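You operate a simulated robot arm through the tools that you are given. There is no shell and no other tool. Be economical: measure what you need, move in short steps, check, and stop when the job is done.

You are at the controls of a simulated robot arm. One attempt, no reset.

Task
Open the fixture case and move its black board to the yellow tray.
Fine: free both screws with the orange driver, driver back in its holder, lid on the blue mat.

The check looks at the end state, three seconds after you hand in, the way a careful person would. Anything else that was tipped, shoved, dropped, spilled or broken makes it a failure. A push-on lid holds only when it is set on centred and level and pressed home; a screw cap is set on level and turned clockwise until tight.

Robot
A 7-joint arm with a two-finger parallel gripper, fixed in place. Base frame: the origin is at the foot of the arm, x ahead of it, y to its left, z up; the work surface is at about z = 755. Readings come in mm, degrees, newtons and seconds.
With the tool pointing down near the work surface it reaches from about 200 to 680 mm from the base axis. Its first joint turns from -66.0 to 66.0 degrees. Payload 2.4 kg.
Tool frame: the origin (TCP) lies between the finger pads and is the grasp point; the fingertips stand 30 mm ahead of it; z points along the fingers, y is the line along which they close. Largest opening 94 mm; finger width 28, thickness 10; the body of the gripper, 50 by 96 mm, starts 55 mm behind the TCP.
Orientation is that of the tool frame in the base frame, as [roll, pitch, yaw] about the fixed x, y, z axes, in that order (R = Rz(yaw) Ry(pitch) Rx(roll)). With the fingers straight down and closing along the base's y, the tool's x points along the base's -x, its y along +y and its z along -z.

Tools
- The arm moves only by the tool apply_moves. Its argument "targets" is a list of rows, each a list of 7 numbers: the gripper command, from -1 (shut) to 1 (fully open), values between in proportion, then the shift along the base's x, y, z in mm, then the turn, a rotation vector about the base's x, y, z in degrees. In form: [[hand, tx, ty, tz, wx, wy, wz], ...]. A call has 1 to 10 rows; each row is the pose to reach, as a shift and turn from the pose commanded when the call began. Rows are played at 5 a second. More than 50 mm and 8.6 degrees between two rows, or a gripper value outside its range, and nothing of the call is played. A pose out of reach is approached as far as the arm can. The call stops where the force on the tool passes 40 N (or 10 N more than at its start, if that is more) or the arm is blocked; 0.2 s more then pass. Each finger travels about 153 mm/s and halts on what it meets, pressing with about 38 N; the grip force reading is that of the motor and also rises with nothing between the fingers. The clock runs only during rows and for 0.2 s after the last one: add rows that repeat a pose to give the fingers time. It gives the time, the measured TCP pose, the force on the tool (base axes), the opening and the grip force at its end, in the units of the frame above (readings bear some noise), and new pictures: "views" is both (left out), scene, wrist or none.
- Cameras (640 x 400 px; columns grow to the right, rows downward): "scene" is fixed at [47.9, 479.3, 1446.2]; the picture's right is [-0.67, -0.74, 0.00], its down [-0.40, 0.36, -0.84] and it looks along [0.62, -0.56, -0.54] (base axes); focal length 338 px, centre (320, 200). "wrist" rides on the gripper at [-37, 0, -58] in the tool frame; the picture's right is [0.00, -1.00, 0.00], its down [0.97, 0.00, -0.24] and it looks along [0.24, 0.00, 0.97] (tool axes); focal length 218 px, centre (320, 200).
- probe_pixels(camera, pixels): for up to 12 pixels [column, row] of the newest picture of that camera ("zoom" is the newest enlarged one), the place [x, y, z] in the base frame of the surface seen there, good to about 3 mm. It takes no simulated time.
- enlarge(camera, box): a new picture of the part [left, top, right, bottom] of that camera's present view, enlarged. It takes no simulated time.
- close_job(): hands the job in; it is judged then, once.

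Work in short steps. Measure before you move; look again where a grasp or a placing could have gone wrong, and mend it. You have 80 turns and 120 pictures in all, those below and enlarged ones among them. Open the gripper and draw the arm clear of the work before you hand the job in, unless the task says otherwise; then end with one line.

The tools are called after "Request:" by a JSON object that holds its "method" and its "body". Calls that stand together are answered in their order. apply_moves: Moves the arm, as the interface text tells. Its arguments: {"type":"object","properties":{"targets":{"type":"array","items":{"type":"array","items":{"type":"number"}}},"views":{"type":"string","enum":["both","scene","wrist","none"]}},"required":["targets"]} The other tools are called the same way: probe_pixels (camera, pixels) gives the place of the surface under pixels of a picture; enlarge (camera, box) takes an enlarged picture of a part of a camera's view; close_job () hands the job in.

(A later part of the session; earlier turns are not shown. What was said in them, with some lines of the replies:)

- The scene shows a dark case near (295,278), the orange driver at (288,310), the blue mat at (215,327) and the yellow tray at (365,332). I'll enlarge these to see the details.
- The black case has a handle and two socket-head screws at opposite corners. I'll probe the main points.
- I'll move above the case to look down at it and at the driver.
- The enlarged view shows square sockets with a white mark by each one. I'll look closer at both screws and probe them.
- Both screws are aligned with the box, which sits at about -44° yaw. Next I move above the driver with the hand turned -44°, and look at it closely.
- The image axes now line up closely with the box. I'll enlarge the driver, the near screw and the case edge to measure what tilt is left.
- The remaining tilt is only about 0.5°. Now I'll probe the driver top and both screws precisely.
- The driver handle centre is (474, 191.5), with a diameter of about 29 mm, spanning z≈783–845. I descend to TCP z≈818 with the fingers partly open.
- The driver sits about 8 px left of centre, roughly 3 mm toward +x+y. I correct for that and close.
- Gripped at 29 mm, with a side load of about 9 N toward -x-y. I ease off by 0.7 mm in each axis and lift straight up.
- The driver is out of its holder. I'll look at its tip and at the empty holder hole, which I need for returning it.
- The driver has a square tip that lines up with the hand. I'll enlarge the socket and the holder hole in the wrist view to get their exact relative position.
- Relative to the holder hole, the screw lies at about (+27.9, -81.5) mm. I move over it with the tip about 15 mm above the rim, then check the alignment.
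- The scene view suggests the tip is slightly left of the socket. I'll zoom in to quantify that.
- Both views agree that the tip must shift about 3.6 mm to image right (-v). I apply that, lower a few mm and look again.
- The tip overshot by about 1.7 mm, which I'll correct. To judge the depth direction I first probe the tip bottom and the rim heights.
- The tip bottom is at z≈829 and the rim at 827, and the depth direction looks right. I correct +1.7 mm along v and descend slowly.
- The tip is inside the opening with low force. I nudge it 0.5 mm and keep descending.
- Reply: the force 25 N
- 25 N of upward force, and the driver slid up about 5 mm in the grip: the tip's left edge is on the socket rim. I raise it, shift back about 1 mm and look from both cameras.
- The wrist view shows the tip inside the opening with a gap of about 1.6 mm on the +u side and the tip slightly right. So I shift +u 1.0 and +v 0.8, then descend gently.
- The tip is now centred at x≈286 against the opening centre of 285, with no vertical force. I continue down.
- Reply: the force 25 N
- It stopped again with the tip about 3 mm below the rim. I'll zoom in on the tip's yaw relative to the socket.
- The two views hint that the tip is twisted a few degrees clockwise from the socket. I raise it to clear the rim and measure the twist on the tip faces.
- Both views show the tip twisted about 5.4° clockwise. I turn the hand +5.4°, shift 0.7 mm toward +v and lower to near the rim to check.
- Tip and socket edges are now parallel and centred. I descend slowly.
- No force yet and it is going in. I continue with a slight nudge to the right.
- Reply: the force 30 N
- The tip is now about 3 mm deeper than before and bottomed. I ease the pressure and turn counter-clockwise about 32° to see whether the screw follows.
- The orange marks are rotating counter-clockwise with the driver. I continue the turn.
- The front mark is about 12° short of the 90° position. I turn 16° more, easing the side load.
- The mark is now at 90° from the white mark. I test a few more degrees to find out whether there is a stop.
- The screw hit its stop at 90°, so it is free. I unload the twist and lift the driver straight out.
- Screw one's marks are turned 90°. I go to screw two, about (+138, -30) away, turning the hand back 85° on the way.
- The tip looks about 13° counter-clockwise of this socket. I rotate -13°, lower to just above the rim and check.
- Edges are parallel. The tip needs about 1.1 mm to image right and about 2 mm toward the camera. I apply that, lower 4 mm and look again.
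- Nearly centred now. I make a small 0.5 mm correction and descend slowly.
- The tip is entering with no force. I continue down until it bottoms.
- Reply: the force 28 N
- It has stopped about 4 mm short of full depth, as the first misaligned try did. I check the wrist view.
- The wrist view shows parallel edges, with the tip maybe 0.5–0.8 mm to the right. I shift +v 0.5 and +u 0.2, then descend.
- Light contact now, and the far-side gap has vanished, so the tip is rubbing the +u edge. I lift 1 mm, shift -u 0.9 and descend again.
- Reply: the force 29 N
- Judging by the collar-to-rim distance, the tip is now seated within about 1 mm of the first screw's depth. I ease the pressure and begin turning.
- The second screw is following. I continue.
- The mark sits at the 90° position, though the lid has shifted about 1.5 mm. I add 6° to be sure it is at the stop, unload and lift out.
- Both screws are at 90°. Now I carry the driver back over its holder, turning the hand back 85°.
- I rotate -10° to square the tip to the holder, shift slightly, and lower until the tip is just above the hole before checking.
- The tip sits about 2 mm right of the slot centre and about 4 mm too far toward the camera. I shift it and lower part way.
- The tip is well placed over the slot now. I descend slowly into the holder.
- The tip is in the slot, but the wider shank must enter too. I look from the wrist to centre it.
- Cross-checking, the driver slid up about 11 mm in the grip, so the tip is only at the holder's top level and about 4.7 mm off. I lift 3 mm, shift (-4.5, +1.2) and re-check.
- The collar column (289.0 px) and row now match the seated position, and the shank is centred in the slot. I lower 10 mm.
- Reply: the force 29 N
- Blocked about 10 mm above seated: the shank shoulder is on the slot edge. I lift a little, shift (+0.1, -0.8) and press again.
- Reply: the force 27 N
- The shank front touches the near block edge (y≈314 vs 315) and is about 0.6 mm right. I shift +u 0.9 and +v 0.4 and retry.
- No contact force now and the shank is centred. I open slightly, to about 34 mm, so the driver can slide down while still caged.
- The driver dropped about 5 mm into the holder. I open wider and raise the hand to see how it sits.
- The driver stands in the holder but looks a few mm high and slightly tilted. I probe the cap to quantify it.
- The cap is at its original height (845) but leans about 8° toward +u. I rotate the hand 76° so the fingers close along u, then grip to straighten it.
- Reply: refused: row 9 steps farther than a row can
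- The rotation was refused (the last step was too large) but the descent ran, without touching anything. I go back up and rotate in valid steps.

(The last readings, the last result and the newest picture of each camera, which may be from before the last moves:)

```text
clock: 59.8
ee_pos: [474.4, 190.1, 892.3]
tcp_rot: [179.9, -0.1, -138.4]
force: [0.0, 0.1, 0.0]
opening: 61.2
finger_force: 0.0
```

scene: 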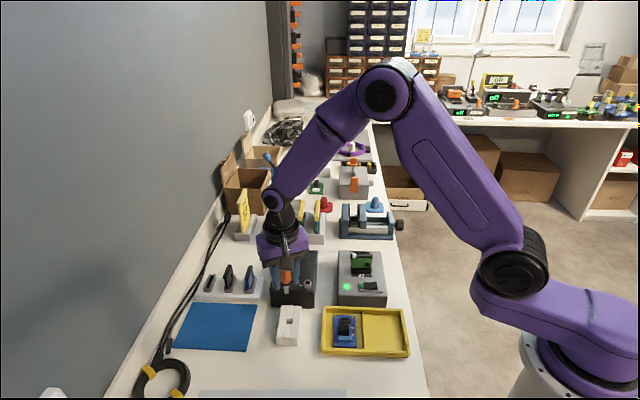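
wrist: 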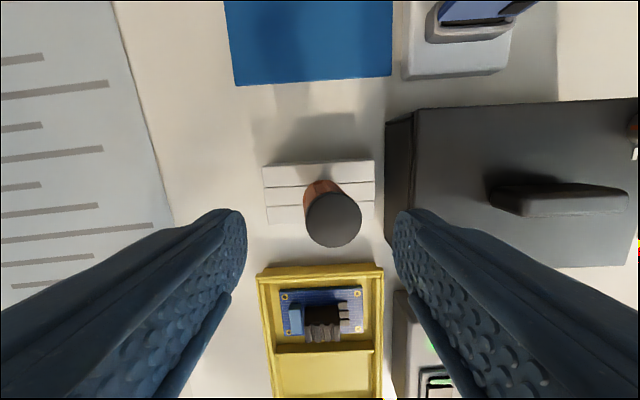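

The lean to the right (+u) is clear: the cap is at column 333 and the holder centre at 319. I descend and close gently.

Request:
{"method": "apply_moves", "body": {"targets": [[0.3, 0, 0, -30, 0, 0, 2.5], [0.3, 0, 0, -55, 0, 0, 2.5], [0.3, 0, 0, -68, 0, 0, 2.5], [0.1, 0, 0, -68, 0, 0, 2.5], [-0.1, 0, 0, -68, 0, 0, 2.5], [-0.2, 0, 0, -68, 0, 0, 2.5], [-0.3, 0, 0, -68, 0, 0, 2.5], [-0.36, 0, 0, -68, 0, 0, 2.5], [-0.36, 0, 0, -68, 0, 0, 2.5]], "views": "none"}}

Request:
{"method": "enlarge", "body": {"camera": "wrist", "box": [200, 140, 440, 400]}}

```text
clock: 61.8
ee_pos: [474.1, 190.9, 823.8]
tcp_rot: [180.0, 0.0, -136.1]
force: [-0.1, -0.6, 0.1]
opening: 30.1
finger_force: 0.4
```

```text
1.54 times, centred on (320, 270) of wrist
```

zoom: 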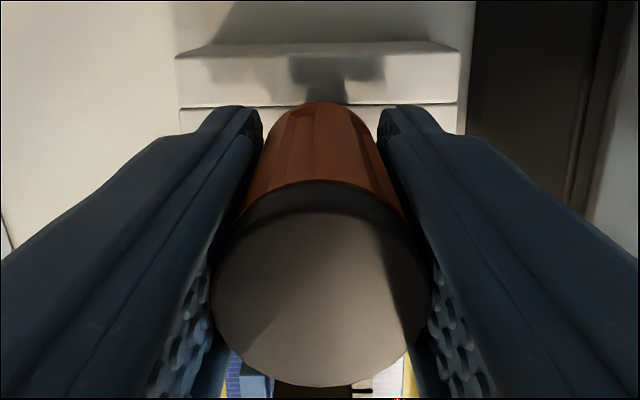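

The driver is upright between the pads. I close firmly and press down to see whether it is seated.

Request:
{"method": "apply_moves", "body": {"targets": [[-1, 0, 0, 0, 0, 0, 0], [-1, 0, 0, 0, 0, 0, 0], [-1, 0, 0, -2, 0, 0, 0], [-1, 0, 0, -4, 0, 0, 0], [-1, 0, 0, -6, 0, 0, 0], [-1, 0, 0, -6, 0, 0, 0]], "views": "none"}}

Request:
{"method": "enlarge", "body": {"camera": "scene", "box": [265, 285, 315, 350]}}

```text
clock: 63.2
ee_pos: [476.0, 193.0, 819.6]
tcp_rot: [179.9, 0.3, -136.1]
force: [-0.9, 2.3, 26.4]
opening: 29.1
finger_force: 38.2
```

```text
6.15 times, centred on (290, 318) of scene
```

zoom: 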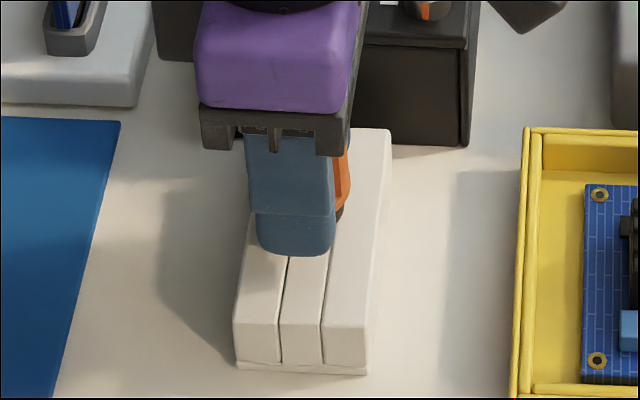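

It is firmly resting with 26 N of reaction. I release the pressure, open, raise, and check whether it stands upright.

Request:
{"method": "apply_moves", "body": {"targets": [[-1, 0, 0, 4, 0, 0, 0], [-0.3, 0, 0, 4, 0, 0, 0], [0.1, 0, 0, 4, 0, 0, 0], [0.3, 0, 0, 4, 0, 0, 0], [0.3, 0, 0, 30, 0, 0, 0], [0.3, 0, 0, 70, 0, 0, 0], [0.3, 0, 0, 110, 0, 0, 0], [0.3, 0, 0, 110, 0, 0, 0]], "views": "none"}}

Request:
{"method": "enlarge", "body": {"camera": "scene", "box": [265, 285, 315, 350]}}

Request:
{"method": "probe_pixels", "body": {"camera": "zoom", "pixels": [[306, 95], [285, 95], [328, 95], [306, 78], [306, 112], [306, 88], [308, 160], [310, 205], [312, 222], [312, 230]]}}

```text
clock: 65.0
ee_pos: [477.0, 190.3, 928.1]
tcp_rot: [179.9, 0.1, -136.1]
force: [0.3, 0.3, 0.0]
opening: 61.1
finger_force: 0.0
```

```text
6.15 times, centred on (290, 318) of scene
```

zoom: 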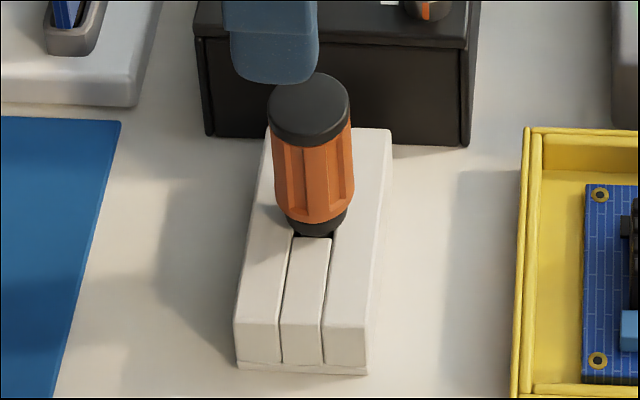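

```text
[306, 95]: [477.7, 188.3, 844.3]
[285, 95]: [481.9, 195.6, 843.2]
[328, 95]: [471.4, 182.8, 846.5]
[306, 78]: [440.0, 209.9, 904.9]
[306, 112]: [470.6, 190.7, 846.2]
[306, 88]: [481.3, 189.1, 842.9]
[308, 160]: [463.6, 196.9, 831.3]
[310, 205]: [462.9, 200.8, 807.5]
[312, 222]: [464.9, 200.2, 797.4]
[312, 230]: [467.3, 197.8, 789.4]
```

The driver now looks just as it did at the start: upright and seated. I move on to the lid handle with the hand turned back, fingers closing across the handle.

Request:
{"method": "apply_moves", "body": {"targets": [[0.3, 9.5, -9.6, 0, 0, 0, -8.5], [0.3, 19, -19, 0, 0, 0, -17], [0.3, 28.5, -29, 0, 0, 0, -25.5], [0.3, 38, -38, 0, 0, 0, -34], [0.3, 47, -48, 0, 0, 0, -42.5], [0.3, 57, -58, 0, 0, 0, -51], [0.3, 66, -67, 0, 0, 0, -59.5], [0.3, 76, -77, 0, 0, 0, -68], [0.3, 85, -86, 0, 0, 0, -76.5], [0.3, 94.5, -96, 0, 0, 0, -85]], "views": "wrist"}}

```text
clock: 67.2
ee_pos: [570.1, 95.4, 927.8]
tcp_rot: [179.9, 0.0, 138.7]
force: [-0.5, 0.2, -0.7]
opening: 61.0
finger_force: 0.0
```

wrist: 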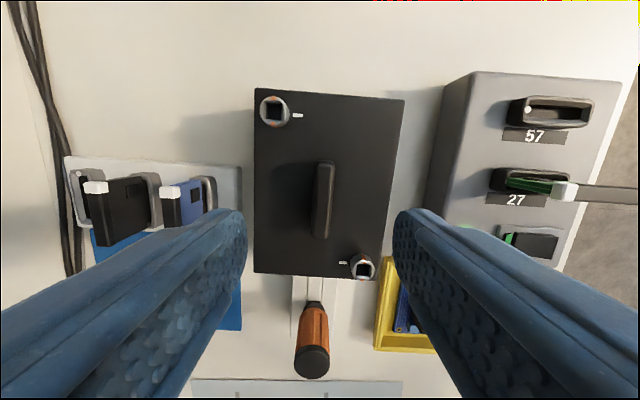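

The handle runs from (325,165) to (320,235). I probe it along with the lid corners, the mat and the tray.

Request:
{"method": "probe_pixels", "body": {"camera": "wrist", "pixels": [[326, 168], [320, 232], [323, 200], [316, 200], [330, 200], [257, 91], [403, 102], [256, 270], [385, 278], [300, 200], [345, 200]]}}

Request:
{"method": "probe_pixels", "body": {"camera": "scene", "pixels": [[195, 305], [257, 305], [246, 350], [174, 345], [218, 326], [362, 313], [402, 313], [409, 350], [365, 351], [384, 330], [215, 290], [262, 302]]}}

```text
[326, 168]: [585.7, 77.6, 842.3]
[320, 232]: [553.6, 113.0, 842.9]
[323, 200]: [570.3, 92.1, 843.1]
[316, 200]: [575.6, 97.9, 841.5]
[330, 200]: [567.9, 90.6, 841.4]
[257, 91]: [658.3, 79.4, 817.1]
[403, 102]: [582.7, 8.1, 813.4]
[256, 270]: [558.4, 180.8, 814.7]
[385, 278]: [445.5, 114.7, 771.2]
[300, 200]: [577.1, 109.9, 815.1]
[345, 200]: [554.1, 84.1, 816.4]
```

```text
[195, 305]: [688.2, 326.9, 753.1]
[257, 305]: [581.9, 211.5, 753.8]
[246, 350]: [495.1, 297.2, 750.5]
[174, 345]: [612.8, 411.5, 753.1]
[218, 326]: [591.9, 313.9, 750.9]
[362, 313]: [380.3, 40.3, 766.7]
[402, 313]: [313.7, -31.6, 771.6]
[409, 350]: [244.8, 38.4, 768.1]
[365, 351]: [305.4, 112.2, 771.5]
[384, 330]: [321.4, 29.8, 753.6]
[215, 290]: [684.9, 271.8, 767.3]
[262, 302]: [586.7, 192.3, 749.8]
```

Handle centre is (569.7, 95.3) with its top at 842. The mat is 157 mm along v but only 122 along u, so I'll rotate the lid 90° when I place it. First I descend and grip the handle.

Request:
{"method": "apply_moves", "body": {"targets": [[0.3, 0, 0, -20, 0, 0, -3.5], [0.3, 0, 0, -45, 0, 0, -3.5], [0.3, 0, 0, -65, 0, 0, -3.5], [0.3, 0, 0, -77, 0, 0, -3.5], [0.3, 0, 0, -77, 0, 0, -3.5], [-0.2, 0, 0, -77, 0, 0, -3.5], [-0.6, 0, 0, -77, 0, 0, -3.5], [-1, 0, 0, -77, 0, 0, -3.5], [-1, 0, 0, -77, 0, 0, -3.5], [-1, 0, 0, -77, 0, 0, -3.5]], "views": "wrist"}}

```text
clock: 69.4
ee_pos: [568.4, 95.0, 853.9]
tcp_rot: [179.9, -0.1, 135.4]
force: [0.4, -0.1, -0.4]
opening: 13.1
finger_force: 37.6
```

wrist: 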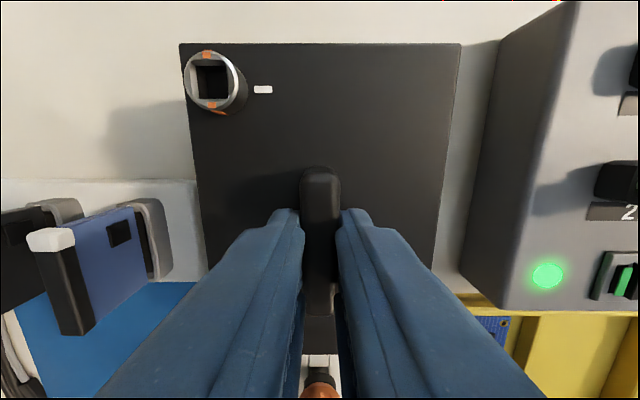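

The handle is gripped at 13 mm. I lift slowly and look.

Request:
{"method": "apply_moves", "body": {"targets": [[-1, 0, 0, 4, 0, 0, 0], [-1, 0, 0, 10, 0, 0, 0], [-1, 0, 0, 20, 0, 0, 0], [-1, 0, 0, 40, 0, 0, 0], [-1, 0, 0, 70, 0, 0, 0], [-1, 0, 0, 100, 0, 0, 0], [-1, 0, 0, 100, 0, 0, 0]], "views": "scene"}}

```text
clock: 71.0
ee_pos: [568.2, 92.9, 951.3]
tcp_rot: [179.9, 0.0, 135.5]
force: [-0.5, 0.8, -1.0]
opening: 13.0
finger_force: 37.9
```

scene: 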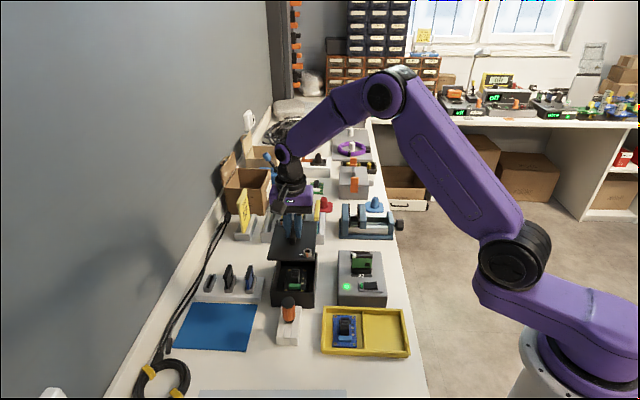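

The lid is off and level, with boards visible inside the case. I carry it to the mat, turning 85° on the way.

Request:
{"method": "apply_moves", "body": {"targets": [[-1, 2, 21.6, 0, 0, 0, 8.5], [-1, 4, 43, 0, 0, 0, 17], [-1, 6, 65, 0, 0, 0, 25.5], [-1, 8, 86, 0, 0, 0, 34], [-1, 11, 108, 0, 0, 0, 42.5], [-1, 13, 130, 0, 0, 0, 51], [-1, 15, 151, 0, 0, 0, 59.5], [-1, 17, 173, 0, 0, 0, 68], [-1, 20, 194, 0, 0, 0, 76.5], [-1, 23, 216.5, 0, 0, 0, 85]], "views": "none"}}

Request:
{"method": "apply_moves", "body": {"targets": [[-1, 0, 0, 0, 0, 0, 5], [-1, 0, 0, -40, 0, 0, 5], [-1, 0, 0, -80, 0, 0, 5], [-1, 0, 0, -110, 0, 0, 5], [-1, 0, 0, -125, 0, 0, 5], [-1, 0, 0, -125, 0, 0, 5]], "views": "scene"}}

```text
clock: 73.2
ee_pos: [589.5, 311.7, 953.0]
tcp_rot: [179.9, 0.1, -139.5]
force: [0.4, -0.9, -0.2]
opening: 13.1
finger_force: 38.3
```

```text
clock: 74.6
ee_pos: [590.2, 311.7, 828.9]
tcp_rot: [179.8, 0.2, -134.6]
force: [-0.3, -0.4, -0.5]
opening: 12.8
finger_force: 38.3
```

scene: 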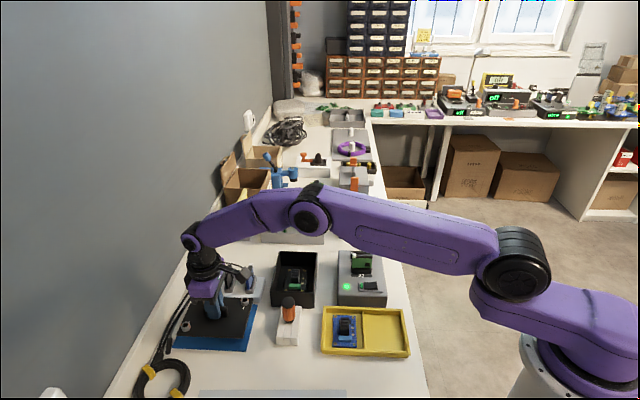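

The lid hovers over the mat. I lower slowly until contact.

Request:
{"method": "apply_moves", "body": {"targets": [[-1, 0, 0, -10, 0, 0, 0], [-1, 0, 0, -18, 0, 0, 0], [-1, 0, 0, -23, 0, 0, 0], [-1, 0, 0, -26, 0, 0, 0], [-1, 0, 0, -28, 0, 0, 0], [-1, 0, 0, -28, 0, 0, 0]], "views": "none"}}

Request:
{"method": "enlarge", "body": {"camera": "scene", "box": [160, 260, 280, 370]}}

```text
clock: 76.0
ee_pos: [593.2, 313.0, 802.9]
tcp_rot: [180.0, 0.2, -134.6]
force: [-8.1, -3.8, 27.3]
opening: 12.9
finger_force: 37.4
```

```text
3.64 times, centred on (220, 315) of scene
```

zoom: 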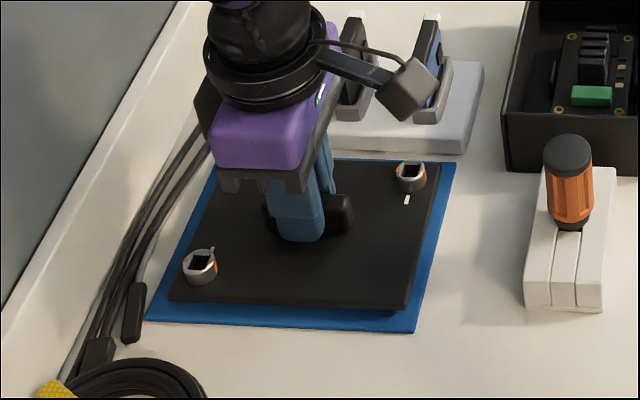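

The lid rests on the mat within its outline. I ease off, open, and rise clear.

Request:
{"method": "apply_moves", "body": {"targets": [[-1, 0, 0, 2, 0, 0, 0], [-0.5, 0, 0, 2, 0, 0, 0], [0, 0, 0, 2, 0, 0, 0], [0, 0, 0, 2, 0, 0, 0], [0, 0, 0, 30, 0, 0, 0], [0, 0, 0, 70, 0, 0, 0], [0, 0, 0, 110, 0, 0, 0], [0, 0, 0, 140, 0, 0, 0]], "views": "none"}}

Request:
{"method": "apply_moves", "body": {"targets": [[0, -1, -22, 0, 0, 0, -8.2], [0, -2, -44, 0, 0, 0, -16.4], [0, -4, -66, 0, 0, 0, -24.6], [0, -5, -88, 0, 0, 0, -32.8], [0, -6, -110, 0, 0, 0, -41], [0, -7, -132, 0, 0, 0, -49.2], [0, -8, -154, 0, 0, 0, -57.4], [0, -9, -176, 0, 0, 0, -65.6], [0, -10, -198, 0, 0, 0, -73.8], [0, -11, -218, 0, 0, 0, -82]], "views": "wrist"}}

Request:
{"method": "enlarge", "body": {"camera": "scene", "box": [160, 240, 420, 370]}}

```text
clock: 77.8
ee_pos: [593.1, 311.3, 939.7]
tcp_rot: [179.9, 0.0, -134.5]
force: [0.5, -0.8, 0.2]
opening: 47.0
finger_force: 0.1
```

```text
clock: 80.0
ee_pos: [580.8, 95.2, 940.4]
tcp_rot: [179.9, 0.1, 143.2]
force: [0.0, -0.1, -0.8]
opening: 47.5
finger_force: 0.1
```

wrist: 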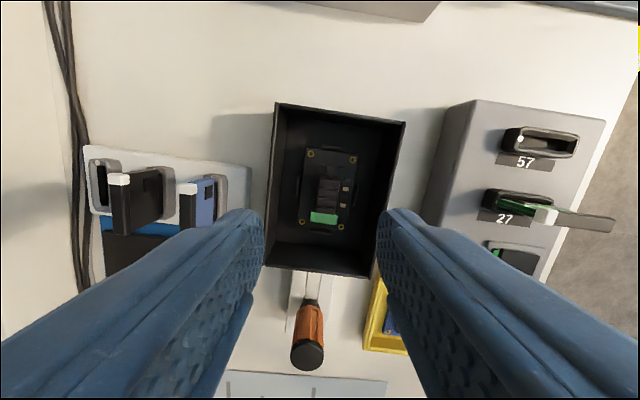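

```text
2.46 times, centred on (290, 305) of scene
```

zoom: 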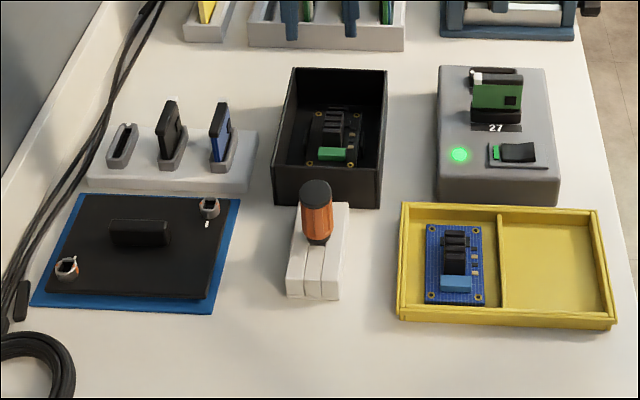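

The lid, driver and case all look right. The black board lies in the case with a finned block on it. I enlarge and probe it.

Request:
{"method": "enlarge", "body": {"camera": "wrist", "box": [262, 95, 412, 285]}}

Request:
{"method": "probe_pixels", "body": {"camera": "wrist", "pixels": [[308, 150], [355, 157], [300, 222], [343, 230], [328, 188], [330, 180], [323, 204], [324, 217], [302, 190], [278, 108], [403, 123], [366, 190]]}}

```text
2.11 times, centred on (337, 190) of wrist
```

zoom: 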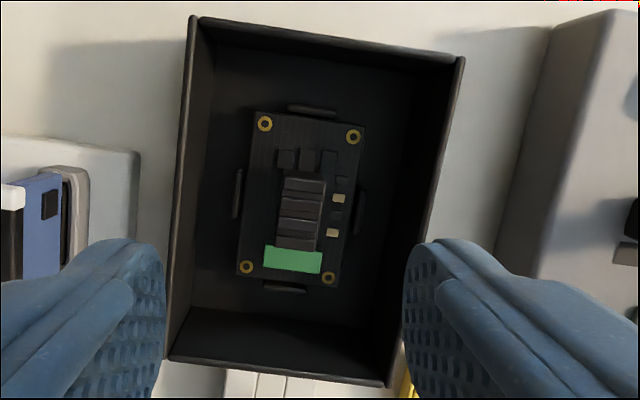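

```text
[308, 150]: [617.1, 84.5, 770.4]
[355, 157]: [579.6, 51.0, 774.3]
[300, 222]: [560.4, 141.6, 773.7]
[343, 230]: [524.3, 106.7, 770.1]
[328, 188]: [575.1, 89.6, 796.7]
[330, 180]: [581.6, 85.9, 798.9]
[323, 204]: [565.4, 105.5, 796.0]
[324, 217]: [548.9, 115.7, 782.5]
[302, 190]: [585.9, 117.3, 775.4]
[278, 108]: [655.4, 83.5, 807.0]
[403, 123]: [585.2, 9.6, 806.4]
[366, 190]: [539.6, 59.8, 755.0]
```

The board is centred at about (570, 96) with its top at z≈771, and the finned block (about 20 mm wide, top 797) sits at (569, 95.3). I align the hand (-7°) and lower to just above the case to check.

Request:
{"method": "apply_moves", "body": {"targets": [[0, -6, 0.4, -25, 0, 0, -3.5], [0, -12, 0.8, -50, 0, 0, -7], [0, -12, 0.8, -75, 0, 0, -7], [0, -12, 0.8, -90, 0, 0, -7], [0, -12, 0.8, -90, 0, 0, -7]], "views": "wrist"}}

```text
clock: 81.2
ee_pos: [569.5, 95.2, 849.2]
tcp_rot: [179.9, 0.1, 136.3]
force: [0.2, -0.3, -0.2]
opening: 46.7
finger_force: 0.0
```

wrist: 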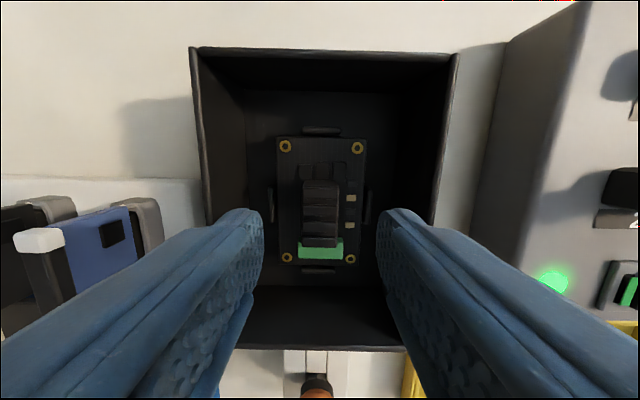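

The block is centred at column 320. I narrow the opening to 30 mm, descend to tip z≈777 and grip.

Request:
{"method": "apply_moves", "body": {"targets": [[-0.36, 0, 0, -10, 0, 0, 0], [-0.36, 0, 0, -22, 0, 0, 0], [-0.36, 0, 0, -32, 0, 0, 0], [-0.36, 0, 0, -39, 0, 0, 0], [-0.36, 0, 0, -42, 0, 0, 0], [-0.5, 0, 0, -42, 0, 0, 0], [-0.7, 0, 0, -42, 0, 0, 0], [-1, 0, 0, -42, 0, 0, 0], [-1, 0, 0, -42, 0, 0, 0]], "views": "none"}}

Request:
{"method": "apply_moves", "body": {"targets": [[-1, 0, 0, 3, 0, 0, 0], [-1, 0, 0, 8, 0, 0, 0], [-1, 0, 0, 20, 0, 0, 0], [-1, 0, 0, 45, 0, 0, 0], [-1, 0, 0, 80, 0, 0, 0], [-1, 0, 0, 110, 0, 0, 0], [-1, 0, 0, 110, 0, 0, 0]], "views": "scene"}}

```text
clock: 83.2
ee_pos: [569.2, 94.9, 808.1]
tcp_rot: [179.9, -0.1, 136.5]
force: [0.5, 0.4, -0.8]
opening: 19.2
finger_force: 38.5
```

```text
clock: 84.8
ee_pos: [570.5, 94.1, 915.3]
tcp_rot: [179.8, 0.0, 136.3]
force: [-0.5, 0.2, -0.9]
opening: 19.3
finger_force: 38.0
```

scene: 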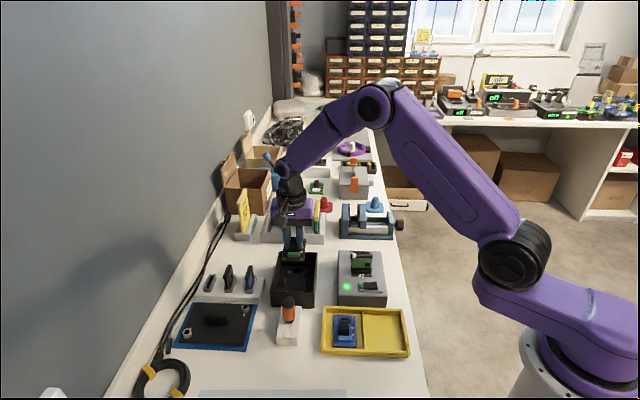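

The board is lifted cleanly at 19 mm. I probe the empty tray compartment to set the place target.

Request:
{"method": "probe_pixels", "body": {"camera": "scene", "pixels": [[363, 310], [365, 350], [404, 310], [409, 353], [369, 322], [401, 321], [370, 344], [403, 346], [385, 310], [387, 352], [385, 333], [322, 310]]}}

```text
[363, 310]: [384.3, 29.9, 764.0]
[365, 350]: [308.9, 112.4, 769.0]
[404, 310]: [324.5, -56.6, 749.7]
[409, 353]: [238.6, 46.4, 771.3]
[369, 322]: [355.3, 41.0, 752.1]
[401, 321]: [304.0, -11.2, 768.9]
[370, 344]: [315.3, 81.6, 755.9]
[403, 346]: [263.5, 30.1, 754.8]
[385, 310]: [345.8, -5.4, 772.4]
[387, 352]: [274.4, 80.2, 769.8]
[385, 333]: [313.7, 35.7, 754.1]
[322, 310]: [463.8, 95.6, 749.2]
```

The compartment centre is about (311, 38) with its floor at z≈754, about 82×100 mm, so the 50×80 board fits in its present orientation. I carry it over.

Request:
{"method": "apply_moves", "body": {"targets": [[-1, 0, 0, 20, 0, 0, 0], [-1, -30, -6, 30, 0, 0, 0], [-1, -65, -14, 30, 0, 0, 0], [-1, -105, -23, 30, 0, 0, 0], [-1, -145, -32, 30, 0, 0, 0], [-1, -185, -41, 30, 0, 0, 0], [-1, -225, -49, 20, 0, 0, 0], [-1, -259, -56.5, 0, 0, 0, -1], [-1, -259, -56.5, -30, 0, 0, -1], [-1, -259, -56.5, -60, 0, 0, -1]], "views": "none"}}

Request:
{"method": "enlarge", "body": {"camera": "scene", "box": [315, 270, 425, 370]}}

```text
clock: 87.0
ee_pos: [308.2, 35.9, 859.9]
tcp_rot: [179.8, 0.0, 135.3]
force: [-0.8, 0.0, -1.5]
opening: 18.7
finger_force: 37.6
```

```text
4.00 times, centred on (370, 320) of scene
```

zoom: 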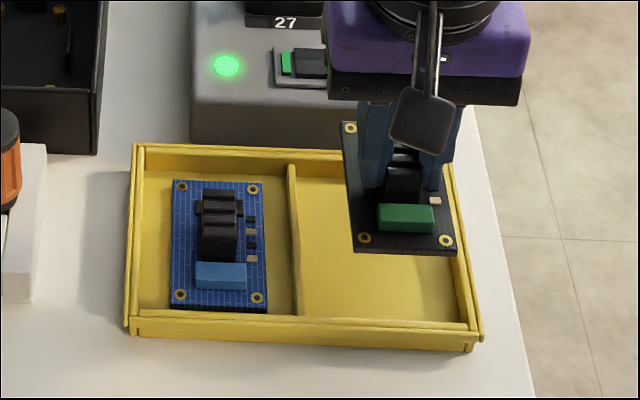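

The board is well lined up over the empty compartment. I lower it slowly until contact.

Request:
{"method": "apply_moves", "body": {"targets": [[-1, 1.5, 1, -20, 0, 0, 0], [-1, 1.5, 1, -38, 0, 0, 0], [-1, 1.5, 1, -47, 0, 0, 0], [-1, 1.5, 1, -51, 0, 0, 0], [-1, 1.5, 1, -54, 0, 0, 0], [-1, 1.5, 1, -57, 0, 0, 0], [-1, 1.5, 1, -60, 0, 0, 0], [-1, 1.5, 1, -62, 0, 0, 0], [-1, 1.5, 1, -62, 0, 0, 0]], "views": "none"}}

Request:
{"method": "enlarge", "body": {"camera": "scene", "box": [315, 270, 425, 370]}}

```text
clock: 89.0
ee_pos: [311.1, 39.3, 794.4]
tcp_rot: [179.8, 0.1, 135.4]
force: [0.5, -0.2, 16.8]
opening: 18.8
finger_force: 38.3
```

```text
4.00 times, centred on (370, 320) of scene
```

zoom: 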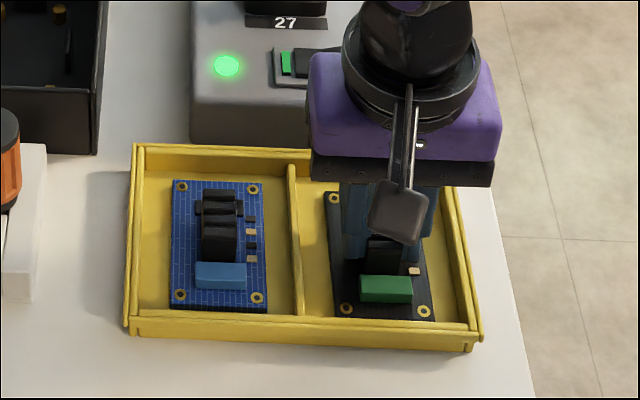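

The board is on the floor (17 N) but close to the front wall. I lift 5 mm, shift 6 mm toward the back, set it down again and release.

Request:
{"method": "apply_moves", "body": {"targets": [[-1, 0, 0, 6, 0, 0, 0], [-1, 2, -2, 8, 0, 0, 0], [-1, 4.2, -4.2, 8, 0, 0, 0], [-1, 4.2, -4.2, 4, 0, 0, 0], [-1, 4.2, -4.2, 1.5, 0, 0, 0], [-0.7, 4.2, -4.2, 1.5, 0, 0, 0], [-0.4, 4.2, -4.2, 1.5, 0, 0, 0], [-0.3, 4.2, -4.2, 1.5, 0, 0, 0], [-0.3, 4.2, -4.2, 1.5, 0, 0, 0]], "views": "none"}}

Request:
{"method": "apply_moves", "body": {"targets": [[-0.3, 0, 0, 15, 0, 0, 0], [-0.3, 0, 0, 40, 0, 0, 0], [0, 0, 0, 80, 0, 0, 0], [0, 0, 0, 125, 0, 0, 0], [0, 0, 0, 170, 0, 0, 0], [0, 0, 0, 215, 0, 0, 0], [0, 0, 0, 260, 0, 0, 0], [0, 0, 0, 300, 0, 0, 0]], "views": "none"}}

Request:
{"method": "enlarge", "body": {"camera": "scene", "box": [160, 240, 420, 370]}}

```text
clock: 91.0
ee_pos: [314.6, 34.5, 797.8]
tcp_rot: [179.8, 0.1, 135.3]
force: [-0.5, -0.2, -0.5]
opening: 32.9
finger_force: 0.1
```

```text
clock: 92.8
ee_pos: [311.9, 39.8, 1099.8]
tcp_rot: [179.9, 0.1, 135.3]
force: [-0.2, -0.2, 0.1]
opening: 47.0
finger_force: 0.2
```

```text
2.46 times, centred on (290, 305) of scene
```

zoom: 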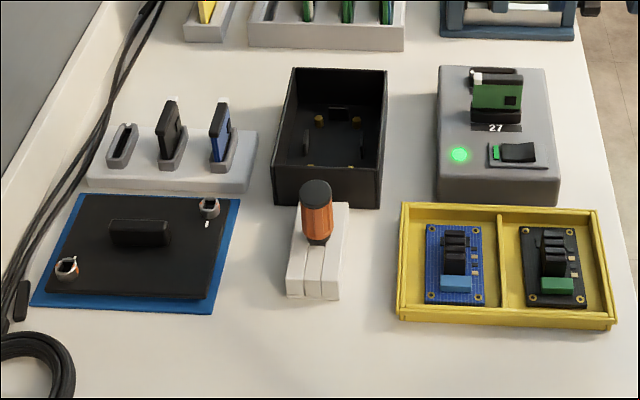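

The black board lies flat in the empty tray compartment. The lid is on the mat, the driver is upright in its holder, and the arm is clear with the gripper open. I hand in.

Request:
{"method": "close_job", "body": {}}

```text
The job is handed in.
```

I freed both screws, put the orange driver back upright in its holder, set the lid on the blue mat, and placed the black board in the empty side of the yellow tray. The job is handed in; I haven't seen the check's result.
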